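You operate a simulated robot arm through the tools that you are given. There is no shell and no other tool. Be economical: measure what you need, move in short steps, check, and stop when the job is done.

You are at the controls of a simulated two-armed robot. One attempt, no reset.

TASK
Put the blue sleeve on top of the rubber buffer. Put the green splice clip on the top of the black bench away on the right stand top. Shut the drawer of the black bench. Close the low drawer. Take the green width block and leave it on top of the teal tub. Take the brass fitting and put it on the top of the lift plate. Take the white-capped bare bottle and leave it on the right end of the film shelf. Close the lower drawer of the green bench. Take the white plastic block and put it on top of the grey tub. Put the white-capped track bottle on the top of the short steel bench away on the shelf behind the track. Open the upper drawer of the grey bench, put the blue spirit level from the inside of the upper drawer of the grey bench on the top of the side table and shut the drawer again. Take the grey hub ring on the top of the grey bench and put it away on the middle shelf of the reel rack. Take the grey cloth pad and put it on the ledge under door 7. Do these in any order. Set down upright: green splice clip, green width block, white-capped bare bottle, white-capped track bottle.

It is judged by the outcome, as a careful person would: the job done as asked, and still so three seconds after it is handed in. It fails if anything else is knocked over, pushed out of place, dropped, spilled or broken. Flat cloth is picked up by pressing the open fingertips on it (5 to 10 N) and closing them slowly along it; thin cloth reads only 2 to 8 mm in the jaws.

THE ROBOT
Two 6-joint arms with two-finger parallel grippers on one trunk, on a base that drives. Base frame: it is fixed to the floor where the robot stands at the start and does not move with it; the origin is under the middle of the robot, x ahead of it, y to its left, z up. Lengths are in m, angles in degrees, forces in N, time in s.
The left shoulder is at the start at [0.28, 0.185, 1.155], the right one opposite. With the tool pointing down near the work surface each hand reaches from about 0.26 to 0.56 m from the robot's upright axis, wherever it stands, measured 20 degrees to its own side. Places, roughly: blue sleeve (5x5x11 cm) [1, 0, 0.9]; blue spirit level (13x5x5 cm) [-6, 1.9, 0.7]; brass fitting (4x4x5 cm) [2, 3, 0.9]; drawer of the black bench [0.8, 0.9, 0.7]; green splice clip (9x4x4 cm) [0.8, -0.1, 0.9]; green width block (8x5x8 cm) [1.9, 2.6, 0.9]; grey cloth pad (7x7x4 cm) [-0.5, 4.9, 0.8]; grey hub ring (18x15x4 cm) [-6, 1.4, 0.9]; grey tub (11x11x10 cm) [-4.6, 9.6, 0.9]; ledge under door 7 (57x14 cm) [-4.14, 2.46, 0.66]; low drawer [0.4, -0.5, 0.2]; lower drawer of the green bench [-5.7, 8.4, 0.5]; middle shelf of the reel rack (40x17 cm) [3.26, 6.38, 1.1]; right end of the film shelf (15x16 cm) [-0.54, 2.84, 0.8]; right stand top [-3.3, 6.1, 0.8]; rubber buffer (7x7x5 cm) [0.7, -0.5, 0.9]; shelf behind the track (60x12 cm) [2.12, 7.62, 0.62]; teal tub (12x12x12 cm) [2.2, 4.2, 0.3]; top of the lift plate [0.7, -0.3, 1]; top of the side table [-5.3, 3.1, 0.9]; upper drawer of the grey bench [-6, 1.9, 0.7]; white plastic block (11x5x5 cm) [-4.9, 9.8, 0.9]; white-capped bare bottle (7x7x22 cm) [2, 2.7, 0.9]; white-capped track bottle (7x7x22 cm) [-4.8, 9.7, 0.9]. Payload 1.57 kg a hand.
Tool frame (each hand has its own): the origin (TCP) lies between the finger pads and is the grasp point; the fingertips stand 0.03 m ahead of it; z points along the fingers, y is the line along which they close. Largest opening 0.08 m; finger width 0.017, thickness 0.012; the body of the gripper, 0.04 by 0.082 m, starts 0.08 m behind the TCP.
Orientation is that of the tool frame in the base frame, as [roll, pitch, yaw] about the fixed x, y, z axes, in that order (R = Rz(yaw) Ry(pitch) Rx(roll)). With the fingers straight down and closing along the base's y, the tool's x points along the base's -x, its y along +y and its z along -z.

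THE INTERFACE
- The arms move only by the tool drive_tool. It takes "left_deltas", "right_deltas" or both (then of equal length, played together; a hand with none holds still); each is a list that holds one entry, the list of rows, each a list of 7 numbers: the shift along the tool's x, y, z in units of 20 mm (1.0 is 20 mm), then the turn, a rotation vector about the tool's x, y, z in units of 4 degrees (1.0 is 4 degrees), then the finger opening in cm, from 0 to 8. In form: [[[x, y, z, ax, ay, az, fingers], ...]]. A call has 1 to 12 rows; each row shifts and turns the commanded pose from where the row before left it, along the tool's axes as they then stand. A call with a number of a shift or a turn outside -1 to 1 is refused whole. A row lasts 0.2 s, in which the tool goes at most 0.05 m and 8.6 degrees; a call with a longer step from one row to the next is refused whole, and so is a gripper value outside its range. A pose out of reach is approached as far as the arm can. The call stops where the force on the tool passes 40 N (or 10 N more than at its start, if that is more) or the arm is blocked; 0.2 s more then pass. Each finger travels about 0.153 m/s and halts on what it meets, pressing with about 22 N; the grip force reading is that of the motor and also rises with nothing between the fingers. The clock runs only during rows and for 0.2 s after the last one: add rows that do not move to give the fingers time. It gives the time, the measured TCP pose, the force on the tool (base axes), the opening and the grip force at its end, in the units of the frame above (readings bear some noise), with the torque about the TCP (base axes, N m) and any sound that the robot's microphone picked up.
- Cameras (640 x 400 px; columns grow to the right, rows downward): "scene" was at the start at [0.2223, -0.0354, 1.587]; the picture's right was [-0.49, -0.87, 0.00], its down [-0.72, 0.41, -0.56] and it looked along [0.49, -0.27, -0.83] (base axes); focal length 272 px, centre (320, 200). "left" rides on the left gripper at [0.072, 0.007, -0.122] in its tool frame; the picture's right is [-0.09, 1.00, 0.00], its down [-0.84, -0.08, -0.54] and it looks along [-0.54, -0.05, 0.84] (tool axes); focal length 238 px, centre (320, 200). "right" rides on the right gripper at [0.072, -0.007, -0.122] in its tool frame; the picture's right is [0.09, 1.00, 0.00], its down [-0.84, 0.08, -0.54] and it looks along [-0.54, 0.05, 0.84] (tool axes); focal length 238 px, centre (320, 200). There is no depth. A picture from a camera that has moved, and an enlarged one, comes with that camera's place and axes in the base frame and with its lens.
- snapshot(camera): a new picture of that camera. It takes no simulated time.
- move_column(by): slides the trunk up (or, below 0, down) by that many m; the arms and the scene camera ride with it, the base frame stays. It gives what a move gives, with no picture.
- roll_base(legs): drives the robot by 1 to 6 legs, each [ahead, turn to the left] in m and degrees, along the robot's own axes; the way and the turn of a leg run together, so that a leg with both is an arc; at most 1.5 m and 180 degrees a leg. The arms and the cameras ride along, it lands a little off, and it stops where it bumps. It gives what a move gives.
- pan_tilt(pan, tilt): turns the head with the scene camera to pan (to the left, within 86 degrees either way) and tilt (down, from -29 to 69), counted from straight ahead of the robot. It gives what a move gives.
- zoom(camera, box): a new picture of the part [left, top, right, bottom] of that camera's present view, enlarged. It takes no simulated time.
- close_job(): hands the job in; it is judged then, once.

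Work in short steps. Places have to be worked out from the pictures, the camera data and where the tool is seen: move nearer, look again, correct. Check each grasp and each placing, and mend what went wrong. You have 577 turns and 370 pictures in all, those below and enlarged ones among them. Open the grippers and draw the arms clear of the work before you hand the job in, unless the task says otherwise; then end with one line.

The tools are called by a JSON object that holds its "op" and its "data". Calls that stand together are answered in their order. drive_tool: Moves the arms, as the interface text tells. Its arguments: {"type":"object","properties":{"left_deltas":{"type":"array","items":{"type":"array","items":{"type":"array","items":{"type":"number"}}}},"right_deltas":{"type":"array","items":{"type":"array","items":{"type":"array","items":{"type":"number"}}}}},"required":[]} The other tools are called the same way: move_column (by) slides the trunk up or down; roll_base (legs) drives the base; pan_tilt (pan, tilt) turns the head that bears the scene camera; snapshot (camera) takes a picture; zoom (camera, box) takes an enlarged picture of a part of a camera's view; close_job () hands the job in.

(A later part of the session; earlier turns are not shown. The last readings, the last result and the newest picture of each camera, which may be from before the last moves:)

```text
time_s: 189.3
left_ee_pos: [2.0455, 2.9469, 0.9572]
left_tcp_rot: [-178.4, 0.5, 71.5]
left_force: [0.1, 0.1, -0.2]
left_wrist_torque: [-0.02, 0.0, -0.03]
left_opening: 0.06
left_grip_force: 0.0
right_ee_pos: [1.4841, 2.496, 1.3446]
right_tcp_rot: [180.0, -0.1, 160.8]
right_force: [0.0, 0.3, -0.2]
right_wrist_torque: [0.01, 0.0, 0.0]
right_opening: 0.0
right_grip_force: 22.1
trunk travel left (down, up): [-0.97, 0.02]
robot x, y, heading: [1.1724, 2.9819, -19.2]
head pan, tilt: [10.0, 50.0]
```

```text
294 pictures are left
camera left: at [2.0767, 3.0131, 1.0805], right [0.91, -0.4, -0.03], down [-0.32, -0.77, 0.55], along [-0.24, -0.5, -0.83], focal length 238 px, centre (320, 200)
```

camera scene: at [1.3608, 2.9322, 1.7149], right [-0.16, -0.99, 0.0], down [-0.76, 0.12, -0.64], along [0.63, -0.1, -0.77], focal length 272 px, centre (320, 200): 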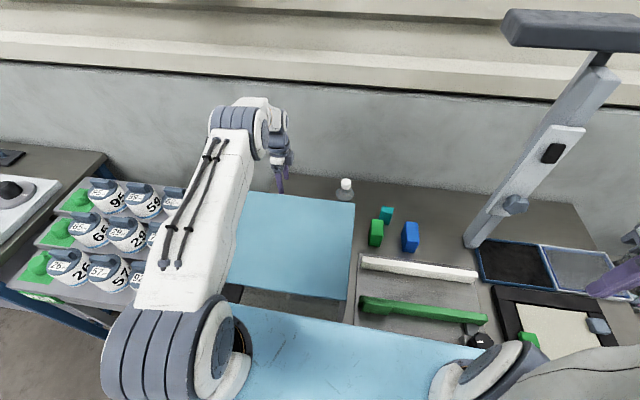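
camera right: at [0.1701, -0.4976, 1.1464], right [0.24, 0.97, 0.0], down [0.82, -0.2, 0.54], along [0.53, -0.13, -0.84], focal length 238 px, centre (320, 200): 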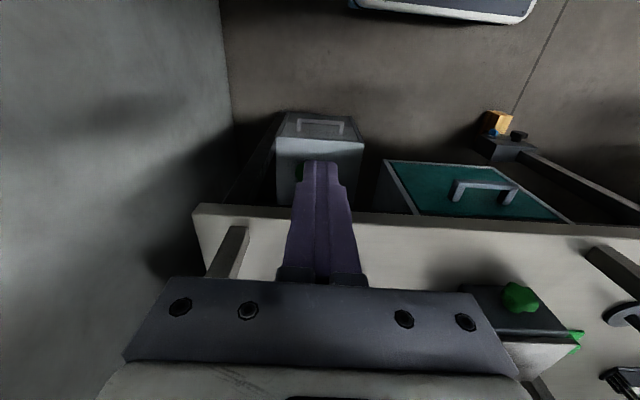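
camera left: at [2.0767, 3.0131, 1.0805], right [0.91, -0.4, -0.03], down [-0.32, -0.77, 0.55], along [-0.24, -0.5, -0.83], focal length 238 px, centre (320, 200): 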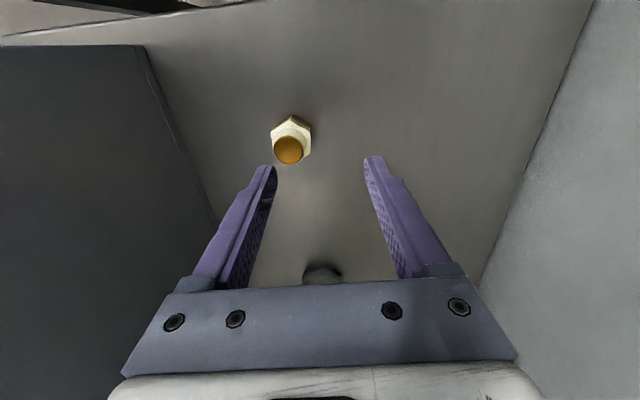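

{"op": "drive_tool", "data": {"left_deltas": [[[0.15, -0.6, 0, 0, 0, 0, 6], [0.15, -0.6, 0.4, 0, 0, 0, 6], [0, 0, 0.4, 0, 0, 0, 6], [0, 0, 0, 0, 0, 0, 6]]]}}

{"op": "snapshot", "data": {"camera": "left"}}

```text
time_s: 190.3
left_ee_pos: [2.0239, 2.9617, 0.941]
left_tcp_rot: [-178.5, 0.6, 71.4]
left_force: [0.6, -0.6, -0.7]
left_wrist_torque: [-0.01, -0.03, 0.02]
left_opening: 0.0596
left_grip_force: 0.0
right_ee_pos: [1.4848, 2.4958, 1.3455]
right_tcp_rot: [179.9, 0.0, 160.9]
right_force: [-0.2, 0.2, -0.5]
right_wrist_torque: [0.0, 0.01, -0.02]
right_opening: 0.0001
right_grip_force: 20.9
trunk travel left (down, up): [-0.97, 0.02]
robot x, y, heading: [1.1743, 2.9852, -19.4]
head pan, tilt: [10.0, 50.0]
```

```text
293 pictures are left
camera left: at [2.0558, 3.0268, 1.064], right [0.91, -0.4, -0.03], down [-0.32, -0.77, 0.55], along [-0.24, -0.5, -0.83], focal length 238 px, centre (320, 200)
```

left: 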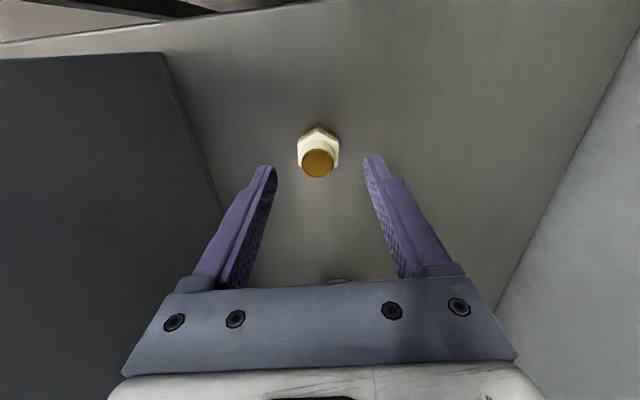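

Centred. I'll go down to z≈0.898 and close.

{"op": "drive_tool", "data": {"left_deltas": [[[0, 0, 0.7, 0, 0, 0, 6], [0, 0, 0.7, 0, 0, 0, 6], [0, 0, 0.7, 0, 0, 0, 6], [0, 0, 0, 0, 0, 0, 6]]]}}

{"op": "drive_tool", "data": {"left_deltas": [[[0, 0, 0, 0, 0, 0, 4], [0, 0, 0, 0, 0, 0, 2], [0, 0, 0, 0, 0, 0, 0], [0, 0, 0, 0, 0, 0, 0]]]}}

{"op": "snapshot", "data": {"camera": "left"}}

```text
time_s: 191.3
left_ee_pos: [2.0237, 2.9618, 0.8998]
left_tcp_rot: [-178.4, 0.4, 71.3]
left_force: [-0.2, 0.3, -0.1]
left_wrist_torque: [0.03, -0.01, 0.02]
left_opening: 0.06
left_grip_force: 0.1
right_ee_pos: [1.485, 2.495, 1.3453]
right_tcp_rot: [180.0, -0.1, 160.9]
right_force: [-0.4, -0.2, 0.1]
right_wrist_torque: [0.01, 0.0, 0.0]
right_opening: 0.0002
right_grip_force: 21.1
trunk travel left (down, up): [-0.97, 0.02]
robot x, y, heading: [1.1704, 2.9805, -19.4]
head pan, tilt: [10.0, 50.0]
```

```text
time_s: 192.3
left_ee_pos: [2.0236, 2.9607, 0.8992]
left_tcp_rot: [-178.4, 0.5, 71.5]
left_force: [-0.3, -0.3, -0.9]
left_wrist_torque: [0.02, 0.0, 0.0]
left_opening: 0.0323
left_grip_force: 22.1
right_ee_pos: [1.484, 2.4946, 1.3437]
right_tcp_rot: [179.9, 0.0, 160.9]
right_force: [0.2, -0.3, -0.1]
right_wrist_torque: [-0.01, -0.02, -0.05]
right_opening: 0.0001
right_grip_force: 20.8
trunk travel left (down, up): [-0.97, 0.02]
robot x, y, heading: [1.172, 2.9844, -19.7]
head pan, tilt: [10.0, 50.0]
```

```text
292 pictures are left
camera left: at [2.0548, 3.0261, 1.0226], right [0.91, -0.4, -0.03], down [-0.32, -0.77, 0.55], along [-0.24, -0.5, -0.83], focal length 238 px, centre (320, 200)
```

left: 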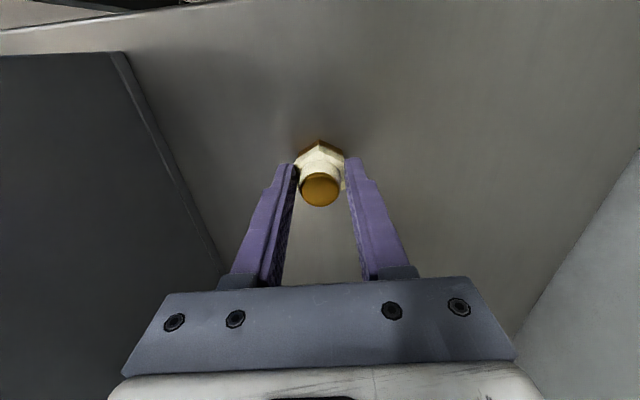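

I have the fitting (32 mm). I'll lift it straight up above the lid and then back over it.

{"op": "drive_tool", "data": {"left_deltas": [[[0, 0, -1, 0, 0, 0, 0], [0, 0, -1, 0, 0, 0, 0], [0, 0, -1, 0, 0, 0, 0], [0, 0, -1, 0, 0, 0, 0], [0, 0, -1, 0, 0, 0, 0], [0, 0, -1, 0, 0, 0, 0], [0, 0, -1, 0, 0, 0, 0], [0, 0, -1, 0, 0, 0, 0], [0, 0, -1, 0, 0, 0, 0], [0, 0, -1, 0, 0, 0, 0], [0, 0, -1, 0, 0, 0, 0], [0, 0, -1, 0, 0, 0, 0]]]}}

{"op": "drive_tool", "data": {"left_deltas": [[[0, 0, -1, 0, 0, 0, 0], [0, -0.5, -1, 0, 0, 0, 0], [0, -0.5, -1, 0, 0, 0, 0], [0, -1, -1, 0, 0, 0, 0], [0, -1, -1, 0, 0, 0, 0], [0, -1, -0.5, 0, 0, 0, 0], [0, -1, -0.5, 0, 0, 0, 0], [0, -1, 0, 0, 0, 0, 0], [0, -1, 0, 0, 0, 0, 0], [0, -1, 0, 0, 0, 0, 0], [0, -1, 0, 0, 0, 0, 0], [0, -1, 0, 0, 0, 0, 0]]]}}

{"op": "snapshot", "data": {"camera": "left"}}

```text
time_s: 194.9
left_ee_pos: [2.0287, 2.9613, 1.1388]
left_tcp_rot: [-178.3, 0.5, 71.5]
left_force: [0.2, 0.7, -1.6]
left_wrist_torque: [-0.01, -0.04, 0.01]
left_opening: 0.0323
left_grip_force: 21.9
right_ee_pos: [1.4836, 2.4956, 1.3449]
right_tcp_rot: [179.8, -0.1, 160.9]
right_force: [0.3, -0.1, 0.2]
right_wrist_torque: [0.04, -0.04, 0.01]
right_opening: 0.0001
right_grip_force: 21.3
trunk travel left (down, up): [-0.97, 0.02]
robot x, y, heading: [1.17, 2.985, -19.2]
head pan, tilt: [10.0, 50.0]
```

```text
time_s: 197.5
left_ee_pos: [1.8433, 3.0253, 1.2645]
left_tcp_rot: [-178.4, 0.6, 71.5]
left_force: [0.3, -0.3, -1.4]
left_wrist_torque: [0.01, -0.02, 0.02]
left_opening: 0.0324
left_grip_force: 21.9
right_ee_pos: [1.4837, 2.4953, 1.3454]
right_tcp_rot: [179.9, 0.0, 160.9]
right_force: [0.3, 0.1, -0.6]
right_wrist_torque: [0.01, 0.01, -0.02]
right_opening: 0.0
right_grip_force: 21.0
trunk travel left (down, up): [-0.97, 0.02]
robot x, y, heading: [1.1685, 2.9896, -19.2]
head pan, tilt: [10.0, 50.0]
```

```text
291 pictures are left
camera left: at [1.8744, 3.0909, 1.3877], right [0.91, -0.4, -0.03], down [-0.32, -0.77, 0.55], along [-0.24, -0.5, -0.83], focal length 238 px, centre (320, 200)
```

left: 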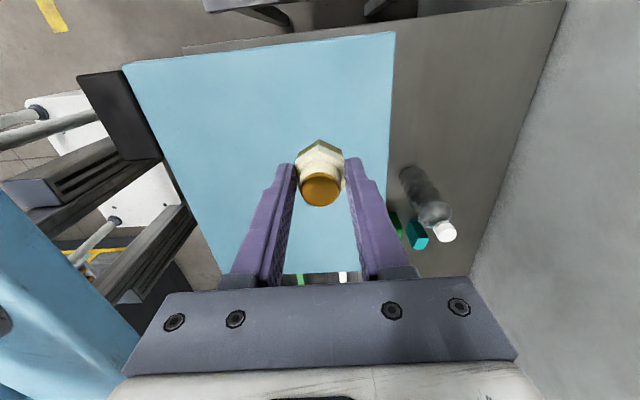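

The fitting is secure. The bottle is at about (1.952, 2.762), standing upright, with its top near z 1.07. I'll tuck the left hand back and bring the right hand over to grip the bottle by its cap and neck from above.

{"op": "drive_tool", "data": {"left_deltas": [[[0, -1, -0.5, 0, 0, 0, 0], [0, -1, -0.5, 0, 0, 0, 0], [0, -1, -0.5, 0, 0, 0, 0], [0, -1, -0.5, 0, 0, 0, 0], [0, -1, 0, 0, 0, 0, 0], [0, -1, 0, 0, 0, 0, 0], [0, -1, 0, 0, 0, 0, 0], [0, -1, 0, 0, 0, 0, 0], [0, 0, 0, 0, 0, 0, 0], [0, 0, 0, 0, 0, 0, 0], [0, 0, 0, 0, 0, 0, 0], [0, 0, 0, 0, 0, 0, 0]]], "right_deltas": [[[0, 1, 0, 0, 0, 0, 6], [0, 1, 0, 0, 0, 0, 6], [0, 1, 0, 0, 0, 0, 6], [0, 1, 0, 0, 0, 0, 6], [-0.5, 1, 0, 0, 0, 0, 6], [-0.5, 1, 0, 0, 0, 0, 6], [-0.5, 1, 0, 0, 0, 0, 6], [-0.5, 1, 0, 0, 0, 0, 6], [-1, 1, 0, 0, 0, 0, 6], [-1, 1, 0, 0, 0, 0, 6], [-1, 1, 0, 0, 0, 0, 6], [-1, 1, 0, 0, 0, 0, 6]]]}}

{"op": "drive_tool", "data": {"right_deltas": [[[-1, 1, 0.3, 0, 0, 0, 6], [-1, 1, 0.3, 0, 0, 0, 6], [-1, 1, 0.3, 0, 0, 0, 6], [-1, 1, 0.3, 0, 0, 0, 6], [-1, 1, 0.3, 0, 0, 0, 6], [-1, 1, 0.3, 0, 0, 0, 6], [-1, 1, 0.3, 0, 0, 0, 6], [-1, 1, 0.3, 0, 0, 0, 6], [-1, 0.3, 0.5, 0, 0, 0, 6], [-1, 0, 0.5, 0, 0, 0, 6]]]}}

{"op": "snapshot", "data": {"camera": "right"}}

```text
time_s: 200.1
left_ee_pos: [1.6927, 3.0767, 1.3085]
left_tcp_rot: [-178.4, 0.5, 71.5]
left_force: [0.9, 0.0, -1.4]
left_wrist_torque: [-0.01, 0.01, -0.01]
left_opening: 0.0322
left_grip_force: 22.7
right_ee_pos: [1.6775, 2.6832, 1.3423]
right_tcp_rot: [180.0, -0.1, 160.8]
right_force: [-0.5, -0.5, -0.4]
right_wrist_torque: [0.01, -0.02, -0.03]
right_opening: 0.0598
right_grip_force: 0.1
trunk travel left (down, up): [-0.97, 0.02]
robot x, y, heading: [1.1688, 2.9839, -19.2]
head pan, tilt: [10.0, 50.0]
```

```text
time_s: 202.3
left_ee_pos: [1.6942, 3.0769, 1.3105]
left_tcp_rot: [-178.4, 0.5, 71.5]
left_force: [-0.3, 0.1, -1.8]
left_wrist_torque: [-0.02, 0.02, 0.0]
left_opening: 0.032
left_grip_force: 22.0
right_ee_pos: [1.918, 2.7752, 1.2751]
right_tcp_rot: [-180.0, -0.1, 161.0]
right_force: [-0.3, -0.9, 0.5]
right_wrist_torque: [0.03, -0.02, 0.01]
right_opening: 0.0602
right_grip_force: 0.0
trunk travel left (down, up): [-0.97, 0.02]
robot x, y, heading: [1.171, 2.9846, -19.3]
head pan, tilt: [10.0, 50.0]
```

```text
290 pictures are left
camera right: at [1.8503, 2.7918, 1.3977], right [0.24, 0.97, 0.0], down [0.82, -0.2, 0.54], along [0.53, -0.13, -0.84], focal length 238 px, centre (320, 200)
```

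right: 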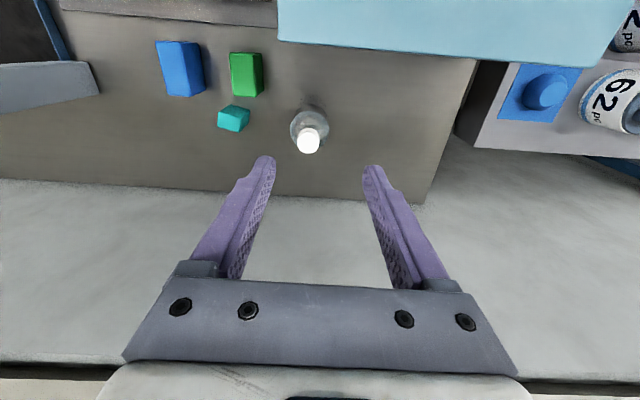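

{"op": "drive_tool", "data": {"right_deltas": [[[-0.5, -0.16, 0, 0, 0, 0, 6], [-0.5, -0.16, 0, 0, 0, 0, 6], [-0.5, -0.16, 1, 0, 0, 0, 6], [-0.5, -0.16, 1, 0, 0, 0, 6], [0, 0, 1, 0, 0, 0, 6], [0, 0, 1, 0, 0, 0, 6], [0, 0, 1, 0, 0, 0, 6], [0, 0, 1, 0, 0, 0, 6], [0, 0, 1, 0, 0, 0, 6], [0, 0, 1, 0, 0, 0, 6], [0, 0, 0, 0, 0, 0, 6]]]}}

{"op": "snapshot", "data": {"camera": "right"}}

```text
time_s: 204.7
left_ee_pos: [1.6934, 3.0763, 1.3096]
left_tcp_rot: [-178.4, 0.5, 71.5]
left_force: [1.0, -0.6, -0.7]
left_wrist_torque: [0.02, 0.01, 0.01]
left_opening: 0.0322
left_grip_force: 21.4
right_ee_pos: [1.951, 2.7501, 1.116]
right_tcp_rot: [179.9, -0.1, 161.0]
right_force: [0.5, -0.2, 0.2]
right_wrist_torque: [0.0, 0.02, -0.03]
right_opening: 0.06
right_grip_force: 0.1
trunk travel left (down, up): [-0.97, 0.02]
robot x, y, heading: [1.1693, 2.9864, -19.5]
head pan, tilt: [10.0, 50.0]
```

```text
289 pictures are left
camera right: at [1.8835, 2.7675, 1.2373], right [0.24, 0.97, 0.0], down [0.82, -0.2, 0.54], along [0.53, -0.13, -0.84], focal length 238 px, centre (320, 200)
```

right: 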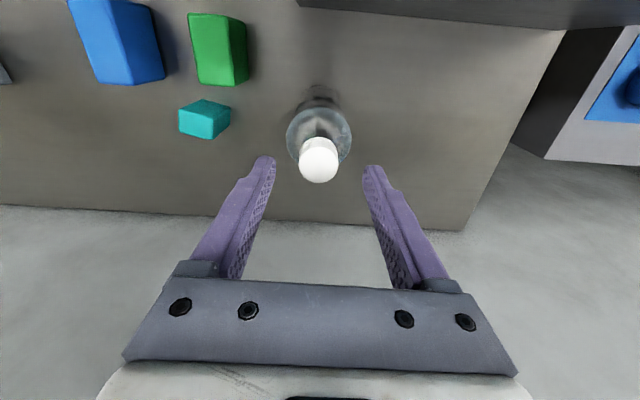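

{"op": "drive_tool", "data": {"right_deltas": [[[-0.2, 0, 0.7, 0, 0, 0, 6], [-0.15, 0, 0.7, 0, 0, 0, 6], [0, 0, 0.7, 0, 0, 0, 6], [0, 0, 0.7, 0, 0, 0, 6], [0, 0, 0, 0, 0, 0, 6], [0, 0, 0, 0, 0, 0, 4], [0, 0, 0, 0, 0, 0, 2], [0, 0, 0, 0, 0, 0, 0], [0, 0, 0, 0, 0, 0, 0]]]}}

{"op": "snapshot", "data": {"camera": "right"}}

```text
time_s: 206.7
left_ee_pos: [1.6928, 3.0774, 1.3097]
left_tcp_rot: [-178.4, 0.5, 71.4]
left_force: [-0.8, -0.6, -1.1]
left_wrist_torque: [0.03, 0.0, -0.03]
left_opening: 0.032
left_grip_force: 22.0
right_ee_pos: [1.9579, 2.747, 1.0606]
right_tcp_rot: [179.9, -0.2, 160.8]
right_force: [0.7, 0.4, -0.1]
right_wrist_torque: [-0.01, 0.02, 0.02]
right_opening: 0.0298
right_grip_force: 21.7
trunk travel left (down, up): [-0.97, 0.02]
robot x, y, heading: [1.1699, 2.9868, -19.3]
head pan, tilt: [10.0, 50.0]
```

```text
288 pictures are left
camera right: at [1.8903, 2.7642, 1.1821], right [0.24, 0.97, 0.0], down [0.82, -0.2, 0.54], along [0.53, -0.13, -0.84], focal length 238 px, centre (320, 200)
```

right: 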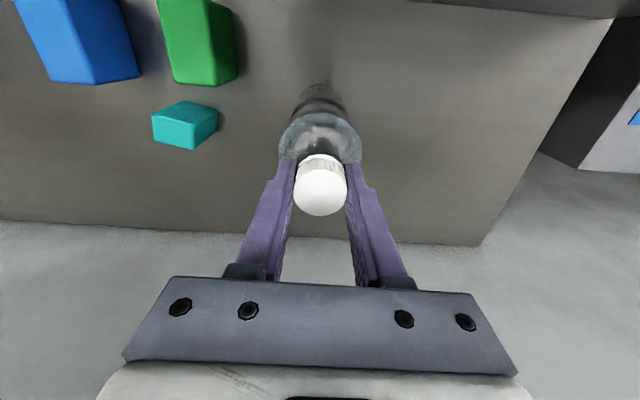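

The cap is gripped (30 mm). I'll lift it straight up and then back.

{"op": "drive_tool", "data": {"right_deltas": [[[0, 0, -0.5, 0, 0, 0, 0], [0, 0, -1, 0, 0, 0, 0], [0, 0, -1, 0, 0, 0, 0], [0, 0, -1, 0, 0, 0, 0], [0, 0, -1, 0, 0, 0, 0], [0, -0.3, -1, 0, 0, 0, 0], [0, -0.3, -1, 0, 0, 0, 0], [0, -0.5, -1, 0, 0, 0, 0], [0, -0.5, -1, 0, 0, 0, 0], [0, -0.5, -1, 0, 0, 0, 0], [0.2, -0.5, -1, 0, 0, 0, 0], [0.4, -0.5, -1, 0, 0, 0, 0]]]}}

{"op": "drive_tool", "data": {"right_deltas": [[[0.5, -0.5, -1, 0, 0, 0, 0], [1, -0.5, -1, 0, 0, 0, 0], [1, -0.5, -0.5, 0, 0, 0, 0], [1, -0.5, 0, 0, 0, 0, 0], [1, -0.5, 0, 0, 0, 0, 0], [1, -0.5, 0, 0, 0, 0, 0], [1, -0.5, 0, 0, 0, 0, 0], [1, -0.5, 0, 0, 0, 0, 0], [1, -0.5, 0, 0, 0, 0, 0], [1, -0.5, 0, 0, 0, 0, 0], [1, -0.5, 0, 0, 0, 0, 0], [1, -0.5, 0, 0, 0, 0, 0]]]}}

{"op": "snapshot", "data": {"camera": "right"}}

{"op": "snapshot", "data": {"camera": "scene"}}

```text
time_s: 209.3
left_ee_pos: [1.6932, 3.0764, 1.3099]
left_tcp_rot: [-178.4, 0.5, 71.5]
left_force: [0.2, -0.8, -0.5]
left_wrist_torque: [0.0, 0.02, -0.01]
left_opening: 0.0321
left_grip_force: 21.8
right_ee_pos: [1.9251, 2.6913, 1.2906]
right_tcp_rot: [180.0, -0.1, 160.9]
right_force: [0.1, -0.1, -5.1]
right_wrist_torque: [0.0, 0.0, 0.0]
right_opening: 0.0295
right_grip_force: 21.9
trunk travel left (down, up): [-0.97, 0.02]
robot x, y, heading: [1.1712, 2.9835, -19.4]
head pan, tilt: [10.0, 50.0]
```

```text
time_s: 211.9
left_ee_pos: [1.6938, 3.0762, 1.3097]
left_tcp_rot: [-178.5, 0.4, 71.5]
left_force: [0.1, 0.2, -0.9]
left_wrist_torque: [-0.04, -0.01, -0.01]
left_opening: 0.0323
left_grip_force: 21.8
right_ee_pos: [1.6712, 2.6532, 1.3405]
right_tcp_rot: [179.9, -0.1, 161.0]
right_force: [-0.1, 0.3, -5.5]
right_wrist_torque: [0.02, -0.01, -0.02]
right_opening: 0.0299
right_grip_force: 22.2
trunk travel left (down, up): [-0.97, 0.02]
robot x, y, heading: [1.1699, 2.9852, -19.0]
head pan, tilt: [10.0, 50.0]
```

```text
287 pictures are left
camera right: at [1.6027, 2.6704, 1.462], right [0.24, 0.97, 0.0], down [0.82, -0.2, 0.54], along [0.53, -0.13, -0.84], focal length 238 px, centre (320, 200)
```

right: 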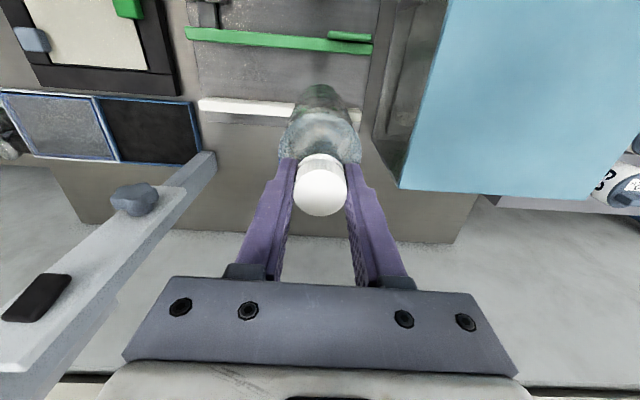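

```text
286 pictures are left
camera scene: at [1.3986, 2.9189, 1.7149], right [-0.16, -0.99, 0.0], down [-0.76, 0.12, -0.64], along [0.63, -0.1, -0.77], focal length 272 px, centre (320, 200)
```

scene: 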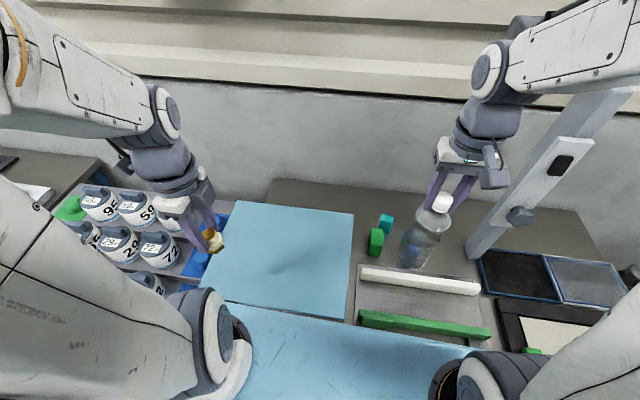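

Both items are held. I'll back out 0.45 m, turn left and look towards the film shelf near (-0.54, 2.84).

{"op": "roll_base", "data": {"legs": [[-0.45, 0], [0, 80]]}}

{"op": "pan_tilt", "data": {"pan": 75, "tilt": 25}}

{"op": "snapshot", "data": {"camera": "scene"}}

```text
time_s: 218.0
left_ee_pos: [0.754, 3.6624, 1.3094]
left_tcp_rot: [-178.4, 0.5, 150.8]
left_force: [0.2, 0.2, -0.2]
left_wrist_torque: [-0.04, -0.02, 0.03]
left_opening: 0.0322
left_grip_force: 22.2
right_ee_pos: [1.1671, 3.5637, 1.3415]
right_tcp_rot: [179.9, -0.1, -119.6]
right_force: [0.9, -0.2, -5.8]
right_wrist_torque: [0.0, -0.02, 0.0]
right_opening: 0.0299
right_grip_force: 22.1
trunk travel left (down, up): [-0.97, 0.02]
robot x, y, heading: [0.7485, 3.132, 60.2]
head pan, tilt: [10.0, 50.0]
```

```text
time_s: 219.3
left_ee_pos: [0.7563, 3.6633, 1.3091]
left_tcp_rot: [-178.3, 0.4, 150.9]
left_force: [0.3, 0.2, -0.7]
left_wrist_torque: [0.03, 0.03, 0.05]
left_opening: 0.0321
left_grip_force: 21.9
right_ee_pos: [1.1667, 3.5639, 1.3407]
right_tcp_rot: [179.9, -0.2, -119.5]
right_force: [-0.8, 0.0, -5.7]
right_wrist_torque: [-0.01, -0.01, -0.01]
right_opening: 0.0298
right_grip_force: 22.0
trunk travel left (down, up): [-0.97, 0.02]
robot x, y, heading: [0.7482, 3.1297, 60.3]
head pan, tilt: [75.0, 25.0]
```

```text
285 pictures are left
camera scene: at [0.7641, 3.3361, 1.7523], right [0.7, 0.71, 0.0], down [0.3, -0.3, -0.91], along [-0.64, 0.64, -0.42], focal length 272 px, centre (320, 200)
```

scene: 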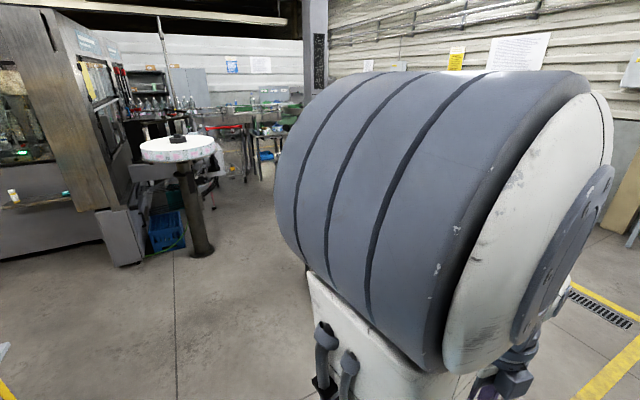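

{"op": "roll_base", "data": {"legs": [[0, 100]]}}

{"op": "pan_tilt", "data": {"pan": 25, "tilt": 30}}

{"op": "snapshot", "data": {"camera": "scene"}}

```text
time_s: 223.9
left_ee_pos: [0.2246, 3.0558, 1.3096]
left_tcp_rot: [-178.4, 0.5, -110.1]
left_force: [-1.0, 0.4, -1.5]
left_wrist_torque: [0.02, -0.03, -0.01]
left_opening: 0.0324
left_grip_force: 21.7
right_ee_pos: [0.2585, 3.4786, 1.3414]
right_tcp_rot: [180.0, -0.2, -20.6]
right_force: [-0.3, -0.5, -5.2]
right_wrist_torque: [-0.01, 0.0, -0.02]
right_opening: 0.0294
right_grip_force: 21.9
trunk travel left (down, up): [-0.97, 0.02]
robot x, y, heading: [0.7515, 3.1321, 159.1]
head pan, tilt: [75.0, 25.0]
```

```text
time_s: 225.1
left_ee_pos: [0.2247, 3.0543, 1.3091]
left_tcp_rot: [-178.3, 0.5, -110.1]
left_force: [0.0, 0.2, -0.9]
left_wrist_torque: [0.03, -0.02, 0.0]
left_opening: 0.0324
left_grip_force: 21.3
right_ee_pos: [0.2582, 3.4786, 1.3409]
right_tcp_rot: [180.0, 0.0, -20.6]
right_force: [-0.1, 0.1, -5.3]
right_wrist_torque: [0.0, 0.01, 0.0]
right_opening: 0.0296
right_grip_force: 22.3
trunk travel left (down, up): [-0.97, 0.02]
robot x, y, heading: [0.7487, 3.1311, 159.3]
head pan, tilt: [25.0, 30.0]
```

```text
284 pictures are left
camera scene: at [0.5098, 3.1822, 1.7444], right [-0.07, 1.0, 0.0], down [0.5, 0.04, -0.87], along [-0.86, -0.06, -0.5], focal length 272 px, centre (320, 200)
```

scene: 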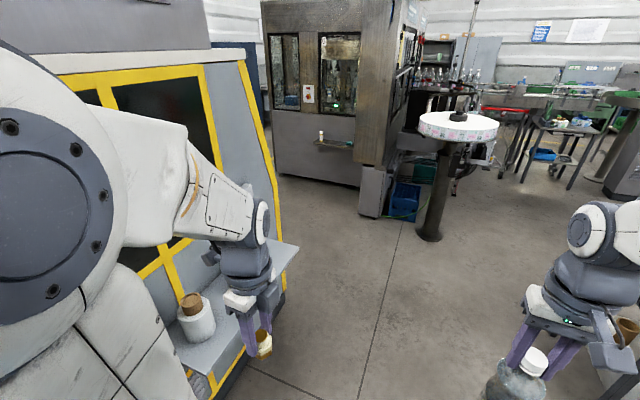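

The film shelf is the grey ledge on the machine's end face. Its right end is at n≈-1.42, and its front edge is at l≈2.65. I'll drive 0.9 m and turn to face it.

{"op": "roll_base", "data": {"legs": [[0.9, 2], [0, 90]]}}

{"op": "pan_tilt", "data": {"pan": -10, "tilt": 50}}

{"op": "snapshot", "data": {"camera": "scene"}}

```text
time_s: 233.6
left_ee_pos: [-0.0073, 2.914, 1.3087]
left_tcp_rot: [-178.3, 0.6, -18.5]
left_force: [0.1, 0.1, -1.3]
left_wrist_torque: [-0.01, 0.01, -0.02]
left_opening: 0.0321
left_grip_force: 22.2
right_ee_pos: [-0.4312, 2.9355, 1.3403]
right_tcp_rot: [-180.0, -0.1, 70.9]
right_force: [-0.7, 0.4, -5.6]
right_wrist_torque: [-0.02, 0.0, -0.01]
right_opening: 0.0296
right_grip_force: 22.0
trunk travel left (down, up): [-0.97, 0.02]
robot x, y, heading: [-0.097, 3.4332, -109.4]
head pan, tilt: [25.0, 30.0]
```

```text
time_s: 234.6
left_ee_pos: [-0.0071, 2.913, 1.3088]
left_tcp_rot: [-178.5, 0.6, -18.4]
left_force: [-0.5, 0.1, -0.7]
left_wrist_torque: [0.0, 0.0, 0.01]
left_opening: 0.0322
left_grip_force: 21.8
right_ee_pos: [-0.4313, 2.9363, 1.3408]
right_tcp_rot: [179.9, -0.1, 70.9]
right_force: [0.1, -0.4, -5.3]
right_wrist_torque: [0.01, 0.0, -0.03]
right_opening: 0.0296
right_grip_force: 21.6
trunk travel left (down, up): [-0.97, 0.02]
robot x, y, heading: [-0.0983, 3.4357, -109.1]
head pan, tilt: [-10.0, 50.0]
```

```text
283 pictures are left
camera scene: at [-0.1892, 3.2171, 1.7149], right [-0.87, 0.49, 0.0], down [0.37, 0.67, -0.64], along [-0.31, -0.56, -0.77], focal length 272 px, centre (320, 200)
```

scene: 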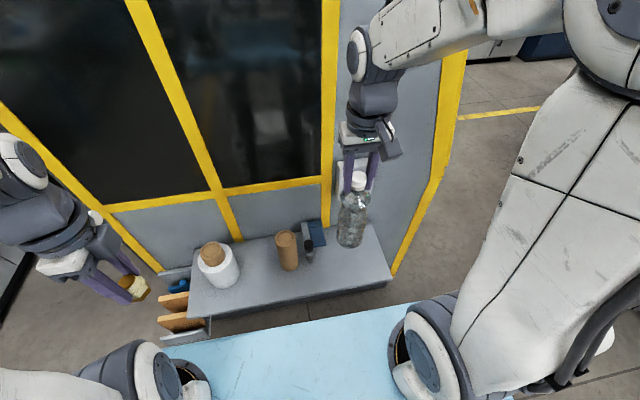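

The shelf's right end is free. The target (-0.54,2.84) is 12.6 cm ahead of the bottle and 7 cm to the right, so I'll move over it and go partway down.

{"op": "drive_tool", "data": {"right_deltas": [[[-0.9, -0.51, 0, 0, 0, 0, 0], [-0.9, -0.51, 0, 0, 0, 0, 0], [-0.9, -0.51, 0, 0, 0, 0, 0], [-0.9, -0.51, 0, 0, 0, 0, 0], [-0.9, -0.51, 0.5, 0, 0, 0, 0], [-0.9, -0.51, 0.5, 0, 0, 0, 0], [-0.9, -0.51, 0.5, 0, 0, 0, 0], [0, 0, 1, 0, 0, 0, 0], [0, 0, 1, 0, 0, 0, 0], [0, 0, 1, 0, 0, 0, 0], [0, 0, 1, 0, 0, 0, 0], [0, 0, 1, 0, 0, 0, 0]]]}}

{"op": "snapshot", "data": {"camera": "right"}}

{"op": "zoom", "data": {"camera": "scene", "box": [260, 60, 460, 320]}}

```text
time_s: 237.2
left_ee_pos: [-0.0087, 2.9139, 1.3097]
left_tcp_rot: [-178.3, 0.5, -18.6]
left_force: [-0.2, -0.6, -1.1]
left_wrist_torque: [0.03, -0.02, -0.03]
left_opening: 0.0325
left_grip_force: 21.9
right_ee_pos: [-0.5404, 2.8409, 1.2104]
right_tcp_rot: [179.9, -0.1, 70.9]
right_force: [-0.6, 0.2, -5.6]
right_wrist_torque: [0.03, 0.01, 0.01]
right_opening: 0.0295
right_grip_force: 21.8
trunk travel left (down, up): [-0.97, 0.02]
robot x, y, heading: [-0.0982, 3.4348, -109.3]
head pan, tilt: [-10.0, 50.0]
```

```text
282 pictures are left
camera right: at [-0.5212, 2.9111, 1.3317], right [0.97, -0.24, 0.0], down [-0.2, -0.82, 0.54], along [-0.13, -0.53, -0.84], focal length 238 px, centre (320, 200)
```

right: 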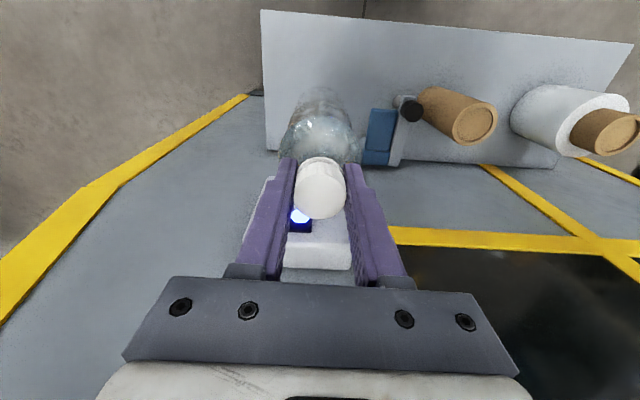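

```text
1.54 times, centred on (360, 190) of scene
camera zoom: at [-0.1893, 3.2171, 1.7149], right [-0.87, 0.49, 0.0], down [0.37, 0.67, -0.64], along [-0.31, -0.56, -0.77], focal length 419 px, centre (258, 215)
```

zoom: 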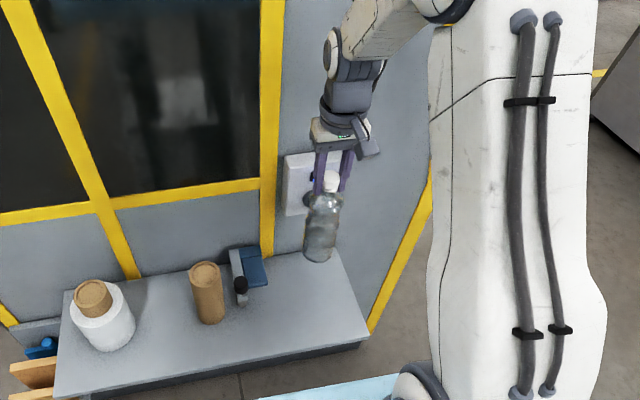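

There's a wall socket box just behind, so I'll keep the bottle 1.5 cm nearer to me while lowering to just above the shelf.

{"op": "drive_tool", "data": {"right_deltas": [[[0.15, 0, 1, 0, 0, 0, 0], [0.15, 0, 1, 0, 0, 0, 0], [0.15, 0, 1, 0, 0, 0, 0], [0.15, 0, 1, 0, 0, 0, 0], [0.15, 0, 1, 0, 0, 0, 0], [0, 0, 1, 0, 0, 0, 0], [0, 0, 1, 0, 0, 0, 0], [0, 0, 1, 0, 0, 0, 0], [0, 0, 1, 0, 0, 0, 0], [0, 0, 0, 0, 0, 0, 0]]]}}

{"op": "snapshot", "data": {"camera": "right"}}

{"op": "zoom", "data": {"camera": "scene", "box": [260, 160, 420, 300]}}

```text
time_s: 239.4
left_ee_pos: [-0.0079, 2.9142, 1.3089]
left_tcp_rot: [-178.3, 0.5, -18.5]
left_force: [0.5, 0.0, -0.8]
left_wrist_torque: [0.0, 0.01, -0.01]
left_opening: 0.0322
left_grip_force: 21.6
right_ee_pos: [-0.5356, 2.8554, 1.0292]
right_tcp_rot: [180.0, -0.1, 70.9]
right_force: [-0.3, 0.1, -5.4]
right_wrist_torque: [-0.03, 0.03, -0.01]
right_opening: 0.0299
right_grip_force: 21.6
trunk travel left (down, up): [-0.97, 0.02]
robot x, y, heading: [-0.0966, 3.4352, -109.3]
head pan, tilt: [-10.0, 50.0]
```

```text
280 pictures are left
camera right: at [-0.5163, 2.9249, 1.1509], right [0.97, -0.24, 0.0], down [-0.2, -0.82, 0.54], along [-0.13, -0.53, -0.84], focal length 238 px, centre (320, 200)
```

right: 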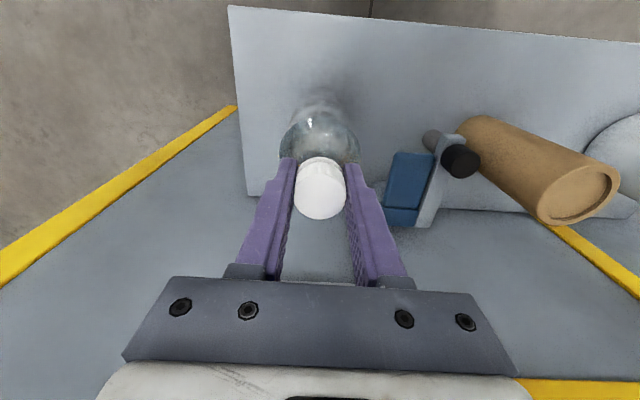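

```text
2.86 times, centred on (340, 230) of scene
camera zoom: at [-0.1893, 3.217, 1.7148], right [-0.87, 0.49, 0.0], down [0.37, 0.67, -0.64], along [-0.31, -0.56, -0.77], focal length 778 px, centre (263, 114)
```

zoom: 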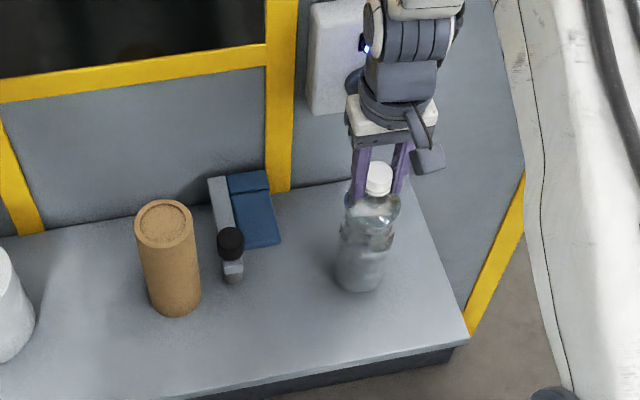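

Well placed over the right end. I'll lower slowly until contact.

{"op": "drive_tool", "data": {"right_deltas": [[[0, 0, 0.4, 0, 0, 0, 0], [0, 0, 0.3, 0, 0, 0, 0], [0, 0, 0.2, 0, 0, 0, 0], [0, 0, 0.2, 0, 0, 0, 0], [0, 0, 0, 0, 0, 0, 0]]]}}

```text
time_s: 240.6
left_ee_pos: [-0.0069, 2.9144, 1.31]
left_tcp_rot: [-178.3, 0.4, -18.5]
left_force: [0.5, -0.4, -0.9]
left_wrist_torque: [-0.01, 0.02, -0.02]
left_opening: 0.0324
left_grip_force: 22.0
right_ee_pos: [-0.5343, 2.8539, 1.0093]
right_tcp_rot: [-180.0, 0.1, 70.9]
right_force: [0.1, 1.9, 21.1]
right_wrist_torque: [0.26, -0.1, -0.04]
right_opening: 0.0297
right_grip_force: 21.7
trunk travel left (down, up): [-0.97, 0.02]
robot x, y, heading: [-0.0997, 3.4354, -109.3]
head pan, tilt: [-10.0, 50.0]
```

Contact. I'll ease up 2 mm, open, and then raise the hand.

{"op": "drive_tool", "data": {"right_deltas": [[[0, 0, -0.12, 0, 0, 0, 0], [0, 0, 0, 0, 0, 0, 3.5], [0, 0, 0, 0, 0, 0, 5], [0, 0, 0, 0, 0, 0, 6], [0, 0, 0, 0, 0, 0, 6], [0, 0, -0.5, 0, 0, 0, 6], [0, 0, -1, 0, 0, 0, 6], [0, 0, -1, 0, 0, 0, 6], [0, 0, -1, 0, 0, 0, 6], [0, 0, -1, 0, 0, 0, 6], [0, 0, -1, 0, 0, 0, 6], [0.5, 0, -1, 0, 0, 0, 6]]]}}

{"op": "zoom", "data": {"camera": "scene", "box": [260, 100, 420, 300]}}

```text
time_s: 243.2
left_ee_pos: [-0.0075, 2.9148, 1.3102]
left_tcp_rot: [-178.2, 0.5, -18.4]
left_force: [-1.0, -0.1, -0.6]
left_wrist_torque: [0.01, 0.0, 0.02]
left_opening: 0.0321
left_grip_force: 21.7
right_ee_pos: [-0.5308, 2.8632, 1.1399]
right_tcp_rot: [179.9, -0.1, 71.0]
right_force: [-0.4, 0.1, 0.1]
right_wrist_torque: [-0.01, 0.01, -0.01]
right_opening: 0.06
right_grip_force: 0.2
trunk travel left (down, up): [-0.97, 0.02]
robot x, y, heading: [-0.0968, 3.4371, -109.2]
head pan, tilt: [-10.0, 50.0]
```

```text
2.00 times, centred on (340, 200) of scene
camera zoom: at [-0.1891, 3.2173, 1.7149], right [-0.87, 0.49, 0.0], down [0.37, 0.67, -0.64], along [-0.31, -0.56, -0.77], focal length 545 px, centre (280, 200)
```

zoom: 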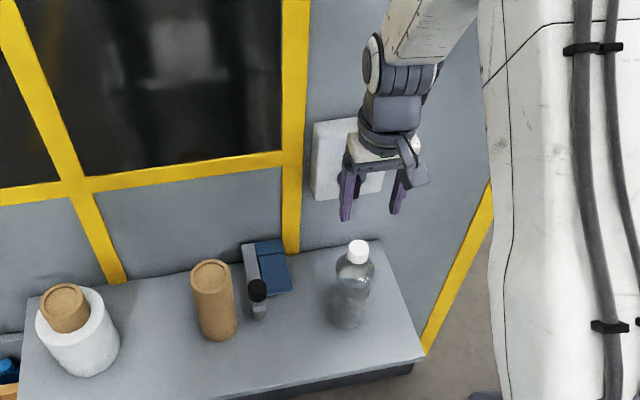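

The bottle stands upright on the shelf's right end. I'll retract the right hand and head back to the first bench with the brass fitting.

{"op": "drive_tool", "data": {"right_deltas": [[[1, 0, -0.5, 0, 0, 0, 6], [1, 0, -0.5, 0, 0, 0, 6], [1, 0, -0.5, 0, 0, 0, 4], [1, 0, -0.5, 0, 0, 0, 4], [1, -0.5, -0.5, 0, 0, 0, 4], [1, -0.5, 0, 0, 0, 0, 4], [1, -0.5, 0, 0, 0, 0, 4], [1, -0.5, 0, 0, 0, 0, 4], [1, -0.5, 0, 0, 0, 0, 4]]]}}

{"op": "roll_base", "data": {"legs": [[0, 90], [1.1, 0], [0, -90]]}}

{"op": "pan_tilt", "data": {"pan": 0, "tilt": 25}}

{"op": "snapshot", "data": {"camera": "scene"}}

```text
time_s: 245.2
left_ee_pos: [-0.0083, 2.9126, 1.3088]
left_tcp_rot: [-178.3, 0.5, -18.5]
left_force: [0.3, -0.4, -0.7]
left_wrist_torque: [-0.01, 0.02, 0.03]
left_opening: 0.0322
left_grip_force: 21.8
right_ee_pos: [-0.5221, 3.0464, 1.191]
right_tcp_rot: [179.9, -0.4, 70.9]
right_force: [-0.4, 0.6, -0.1]
right_wrist_torque: [0.01, -0.03, 0.01]
right_opening: 0.0398
right_grip_force: 0.1
right hand out of reach, approached as far as the arm can: row 9
trunk travel left (down, up): [-0.97, 0.02]
robot x, y, heading: [-0.0988, 3.4357, -109.3]
head pan, tilt: [-10.0, 50.0]
```

```text
time_s: 258.4
left_ee_pos: [1.0159, 2.5888, 1.3102]
left_tcp_rot: [-178.3, 0.5, -17.6]
left_force: [0.2, 0.1, -0.5]
left_wrist_torque: [0.0, 0.01, 0.01]
left_opening: 0.0321
left_grip_force: 21.7
right_ee_pos: [0.4998, 2.7118, 1.1906]
right_tcp_rot: [179.9, -0.3, 71.9]
right_force: [0.5, -0.6, -0.5]
right_wrist_torque: [-0.02, 0.04, 0.0]
right_opening: 0.0401
right_grip_force: 0.1
trunk travel left (down, up): [-0.97, 0.02]
robot x, y, heading: [0.9163, 3.1141, -108.2]
head pan, tilt: [-10.0, 50.0]
```

```text
time_s: 259.3
left_ee_pos: [1.0155, 2.5897, 1.3086]
left_tcp_rot: [-178.3, 0.5, -17.6]
left_force: [-0.8, 0.3, -1.6]
left_wrist_torque: [0.03, 0.0, 0.0]
left_opening: 0.0322
left_grip_force: 21.7
right_ee_pos: [0.4997, 2.7114, 1.1907]
right_tcp_rot: [179.8, -0.3, 71.9]
right_force: [-0.1, -0.2, 0.6]
right_wrist_torque: [0.0, 0.01, -0.03]
right_opening: 0.04
right_grip_force: 0.1
trunk travel left (down, up): [-0.97, 0.02]
robot x, y, heading: [0.9153, 3.1084, -108.3]
head pan, tilt: [0.0, 25.0]
```

```text
277 pictures are left
camera scene: at [0.8375, 2.8696, 1.7523], right [-0.95, 0.31, 0.0], down [0.13, 0.4, -0.91], along [-0.28, -0.86, -0.42], focal length 272 px, centre (320, 200)
```

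scene: 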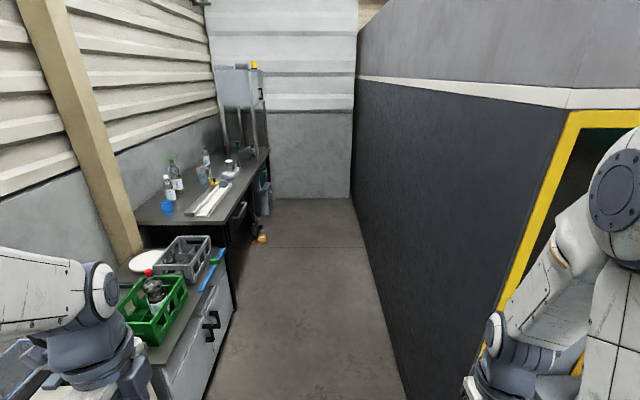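

I'm at n≈-0.13. I'll tuck the right hand inwards for clearance and drive down the aisle towards l≈-0.15 in stages.

{"op": "drive_tool", "data": {"right_deltas": [[[0, 1, 0.3, 0, 0, 0, 4], [0, 1, 0.3, 0, 0, 0, 4], [0, 1, 0, 0, 0, 0, 4], [0, 1, 0, 0, 0, 0, 4], [0, 1, 0, 0, 0, 0, 4], [0, 1, 0, 0, 0, 0, 4], [0, 1, 0, 0, 0, 0, 4]]]}}

{"op": "roll_base", "data": {"legs": [[0, 1.2], [1.1, 0], [1.1, 0]]}}

{"op": "snapshot", "data": {"camera": "scene"}}

```text
time_s: 260.9
left_ee_pos: [1.0165, 2.5895, 1.3093]
left_tcp_rot: [-178.3, 0.5, -17.5]
left_force: [0.6, -0.6, -0.8]
left_wrist_torque: [0.02, -0.01, 0.0]
left_opening: 0.0325
left_grip_force: 21.9
right_ee_pos: [0.6257, 2.657, 1.1806]
right_tcp_rot: [179.8, -0.3, 71.8]
right_force: [0.0, -0.7, -0.4]
right_wrist_torque: [-0.02, 0.0, -0.01]
right_opening: 0.04
right_grip_force: 0.0
right hand out of reach, approached as far as the arm can: row 1, 2, 3
trunk travel left (down, up): [-0.97, 0.02]
robot x, y, heading: [0.915, 3.1107, -108.1]
head pan, tilt: [0.0, 25.0]
```

```text
time_s: 272.1
left_ee_pos: [0.4021, 0.4917, 1.3096]
left_tcp_rot: [-178.3, 0.5, -15.4]
left_force: [0.0, 0.9, -0.6]
left_wrist_torque: [-0.01, 0.01, -0.01]
left_opening: 0.032
left_grip_force: 22.2
right_ee_pos: [0.0089, 0.5444, 1.1804]
right_tcp_rot: [179.8, -0.4, 74.0]
right_force: [-0.2, -0.2, -0.2]
right_wrist_torque: [0.02, -0.02, 0.01]
right_opening: 0.0402
right_grip_force: 0.0
trunk travel left (down, up): [-0.97, 0.02]
robot x, y, heading: [0.2841, 1.0091, -105.9]
head pan, tilt: [0.0, 25.0]
```

```text
276 pictures are left
camera scene: at [0.2132, 0.765, 1.7524], right [-0.96, 0.28, 0.0], down [0.12, 0.41, -0.91], along [-0.25, -0.87, -0.42], focal length 272 px, centre (320, 200)
```

scene: 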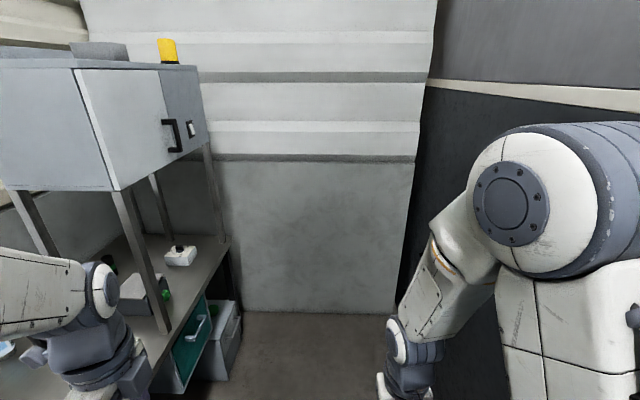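

{"op": "roll_base", "data": {"legs": [[0, -3], [1.18, 0], [0, 45], [0, 45]]}}

{"op": "move_column", "data": {"by": -0.3}}

{"op": "pan_tilt", "data": {"pan": 0, "tilt": 40}}

{"op": "snapshot", "data": {"camera": "scene"}}

```text
time_s: 282.6
left_ee_pos: [0.4189, -0.0157, 1.3091]
left_tcp_rot: [-178.3, 0.5, 71.0]
left_force: [-0.5, 0.8, -1.1]
left_wrist_torque: [-0.01, -0.03, -0.02]
left_opening: 0.0325
left_grip_force: 21.8
right_ee_pos: [0.341, -0.4037, 1.1813]
right_tcp_rot: [180.0, -0.3, 160.4]
right_force: [0.1, -0.3, 0.4]
right_wrist_torque: [-0.02, -0.01, 0.02]
right_opening: 0.04
right_grip_force: 0.1
trunk travel left (down, up): [-0.97, 0.02]
robot x, y, heading: [-0.1045, -0.1007, -19.5]
head pan, tilt: [0.0, 25.0]
```

```text
time_s: 285.6
left_ee_pos: [0.419, -0.0153, 1.0098]
left_tcp_rot: [-178.3, 0.5, 71.1]
left_force: [-0.4, -0.2, -0.5]
left_wrist_torque: [0.01, 0.02, 0.0]
left_opening: 0.0321
left_grip_force: 22.1
right_ee_pos: [0.3405, -0.4038, 0.8811]
right_tcp_rot: [179.9, -0.2, 160.5]
right_force: [0.1, 0.5, -0.3]
right_wrist_torque: [0.03, -0.02, -0.02]
right_opening: 0.0399
right_grip_force: 0.1
trunk travel left (down, up): [-0.67, 0.32]
robot x, y, heading: [-0.1052, -0.1035, -19.6]
head pan, tilt: [0.0, 25.0]
```

```text
time_s: 286.4
left_ee_pos: [0.4191, -0.0156, 1.0103]
left_tcp_rot: [-178.4, 0.5, 71.0]
left_force: [-0.5, 0.2, -0.9]
left_wrist_torque: [0.03, 0.01, 0.0]
left_opening: 0.032
left_grip_force: 22.1
right_ee_pos: [0.34, -0.405, 0.8815]
right_tcp_rot: [179.9, -0.3, 160.4]
right_force: [0.4, 0.6, -0.6]
right_wrist_torque: [0.0, 0.02, 0.0]
right_opening: 0.0399
right_grip_force: 0.0
trunk travel left (down, up): [-0.67, 0.32]
robot x, y, heading: [-0.1013, -0.1036, -19.6]
head pan, tilt: [0.0, 40.0]
```

```text
275 pictures are left
camera scene: at [0.127, -0.1855, 1.4291], right [-0.34, -0.94, 0.0], down [-0.6, 0.22, -0.77], along [0.72, -0.26, -0.64], focal length 272 px, centre (320, 200)
```

scene: 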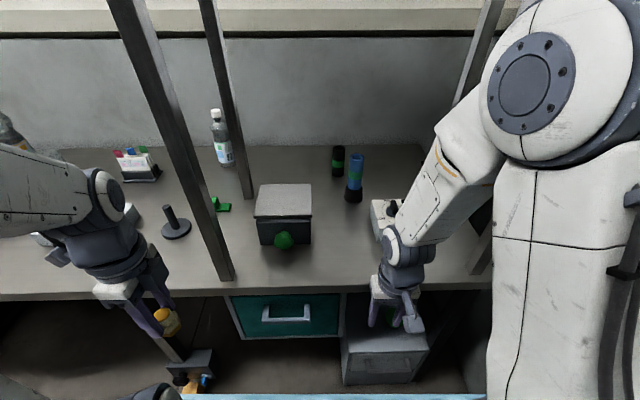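

The lift plate's top is at about (0.70,-0.29, z≈0.945), directly ahead of the left arm. I'll move the left hand right of the post first, then forward above the plate.

{"op": "drive_tool", "data": {"left_deltas": [[[-1, 0, -0.3, 0, 0, 0, 0], [-1, 0, -0.3, 0, 0, 0, 0], [-1, 0, -0.3, 0, 0, 0, 0], [-1, 0, -0.3, 0, 0, 0, 0], [-1, 0, -0.3, 0, 0, 0, 0], [-1, 0, -0.3, 0, 0, 0, 0], [-1, 0, -0.3, 0, 0, 0, 0], [-1, 0, 0, 0, 0, 0, 0]]]}}

{"op": "drive_tool", "data": {"left_deltas": [[[0, 1, 0, 0, 0, 0, 0], [0, 1, 0, 0, 0, 0, 0], [0, 1, 0, 0, 0, 0, 0], [0, 1, 0, 0, 0, 0, 0], [0, 1, 0, 0, 0, 0, 0], [0, 1, 0, 0, 0, 0, 0], [0, 1, 0, 0, 0, 0, 0], [0, 1, 0, 0, 0, 0, 0], [0, 1, 0, 0, 0, 0, 0], [0, 1, 0, 0, 0, 0, 0], [0, 1, 0, 0, 0, 0, 0], [0, 1, 0, 0, 0, 0, 0]]]}}

{"op": "snapshot", "data": {"camera": "scene"}}

{"op": "snapshot", "data": {"camera": "left"}}

```text
time_s: 288.2
left_ee_pos: [0.3668, -0.1665, 1.0524]
left_tcp_rot: [-178.3, 0.4, 71.0]
left_force: [-0.3, -0.1, -0.7]
left_wrist_torque: [0.01, 0.0, 0.0]
left_opening: 0.0323
left_grip_force: 22.0
right_ee_pos: [0.3407, -0.4042, 0.88]
right_tcp_rot: [179.8, -0.3, 160.4]
right_force: [0.5, 0.6, 0.7]
right_wrist_torque: [-0.01, -0.03, 0.01]
right_opening: 0.0399
right_grip_force: 0.0
trunk travel left (down, up): [-0.67, 0.32]
robot x, y, heading: [-0.1062, -0.0986, -19.7]
head pan, tilt: [0.0, 40.0]
```

```text
time_s: 290.8
left_ee_pos: [0.5936, -0.2442, 1.0459]
left_tcp_rot: [-178.5, 0.5, 71.0]
left_force: [-0.9, -0.4, -0.7]
left_wrist_torque: [0.02, -0.04, 0.04]
left_opening: 0.0322
left_grip_force: 21.9
right_ee_pos: [0.3414, -0.4044, 0.8812]
right_tcp_rot: [179.9, -0.3, 160.4]
right_force: [-1.1, -0.7, -0.8]
right_wrist_torque: [0.02, 0.01, 0.01]
right_opening: 0.04
right_grip_force: 0.0
trunk travel left (down, up): [-0.67, 0.32]
robot x, y, heading: [-0.102, -0.1031, -19.7]
head pan, tilt: [0.0, 40.0]
```

```text
274 pictures are left
camera scene: at [0.1269, -0.1855, 1.4291], right [-0.34, -0.94, 0.0], down [-0.61, 0.22, -0.77], along [0.72, -0.26, -0.64], focal length 272 px, centre (320, 200)
```

scene: 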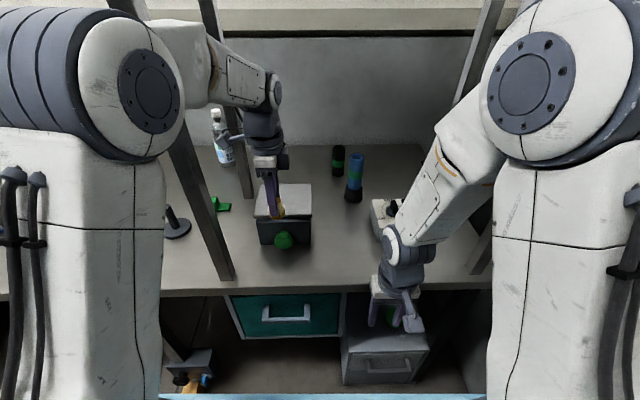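

```text
273 pictures are left
camera left: at [0.6255, -0.18, 1.1693], right [0.91, -0.41, -0.03], down [-0.33, -0.77, 0.55], along [-0.25, -0.49, -0.83], focal length 238 px, centre (320, 200)
```

left: 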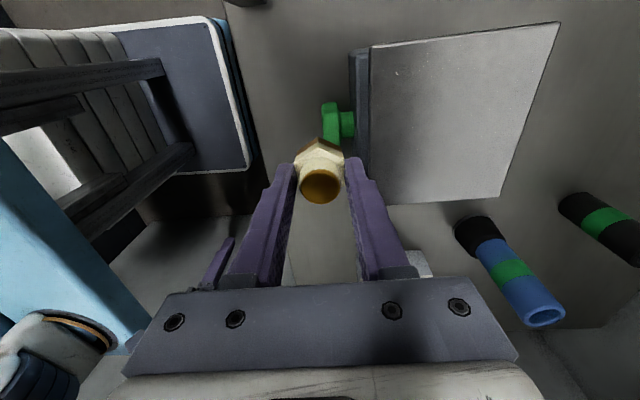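

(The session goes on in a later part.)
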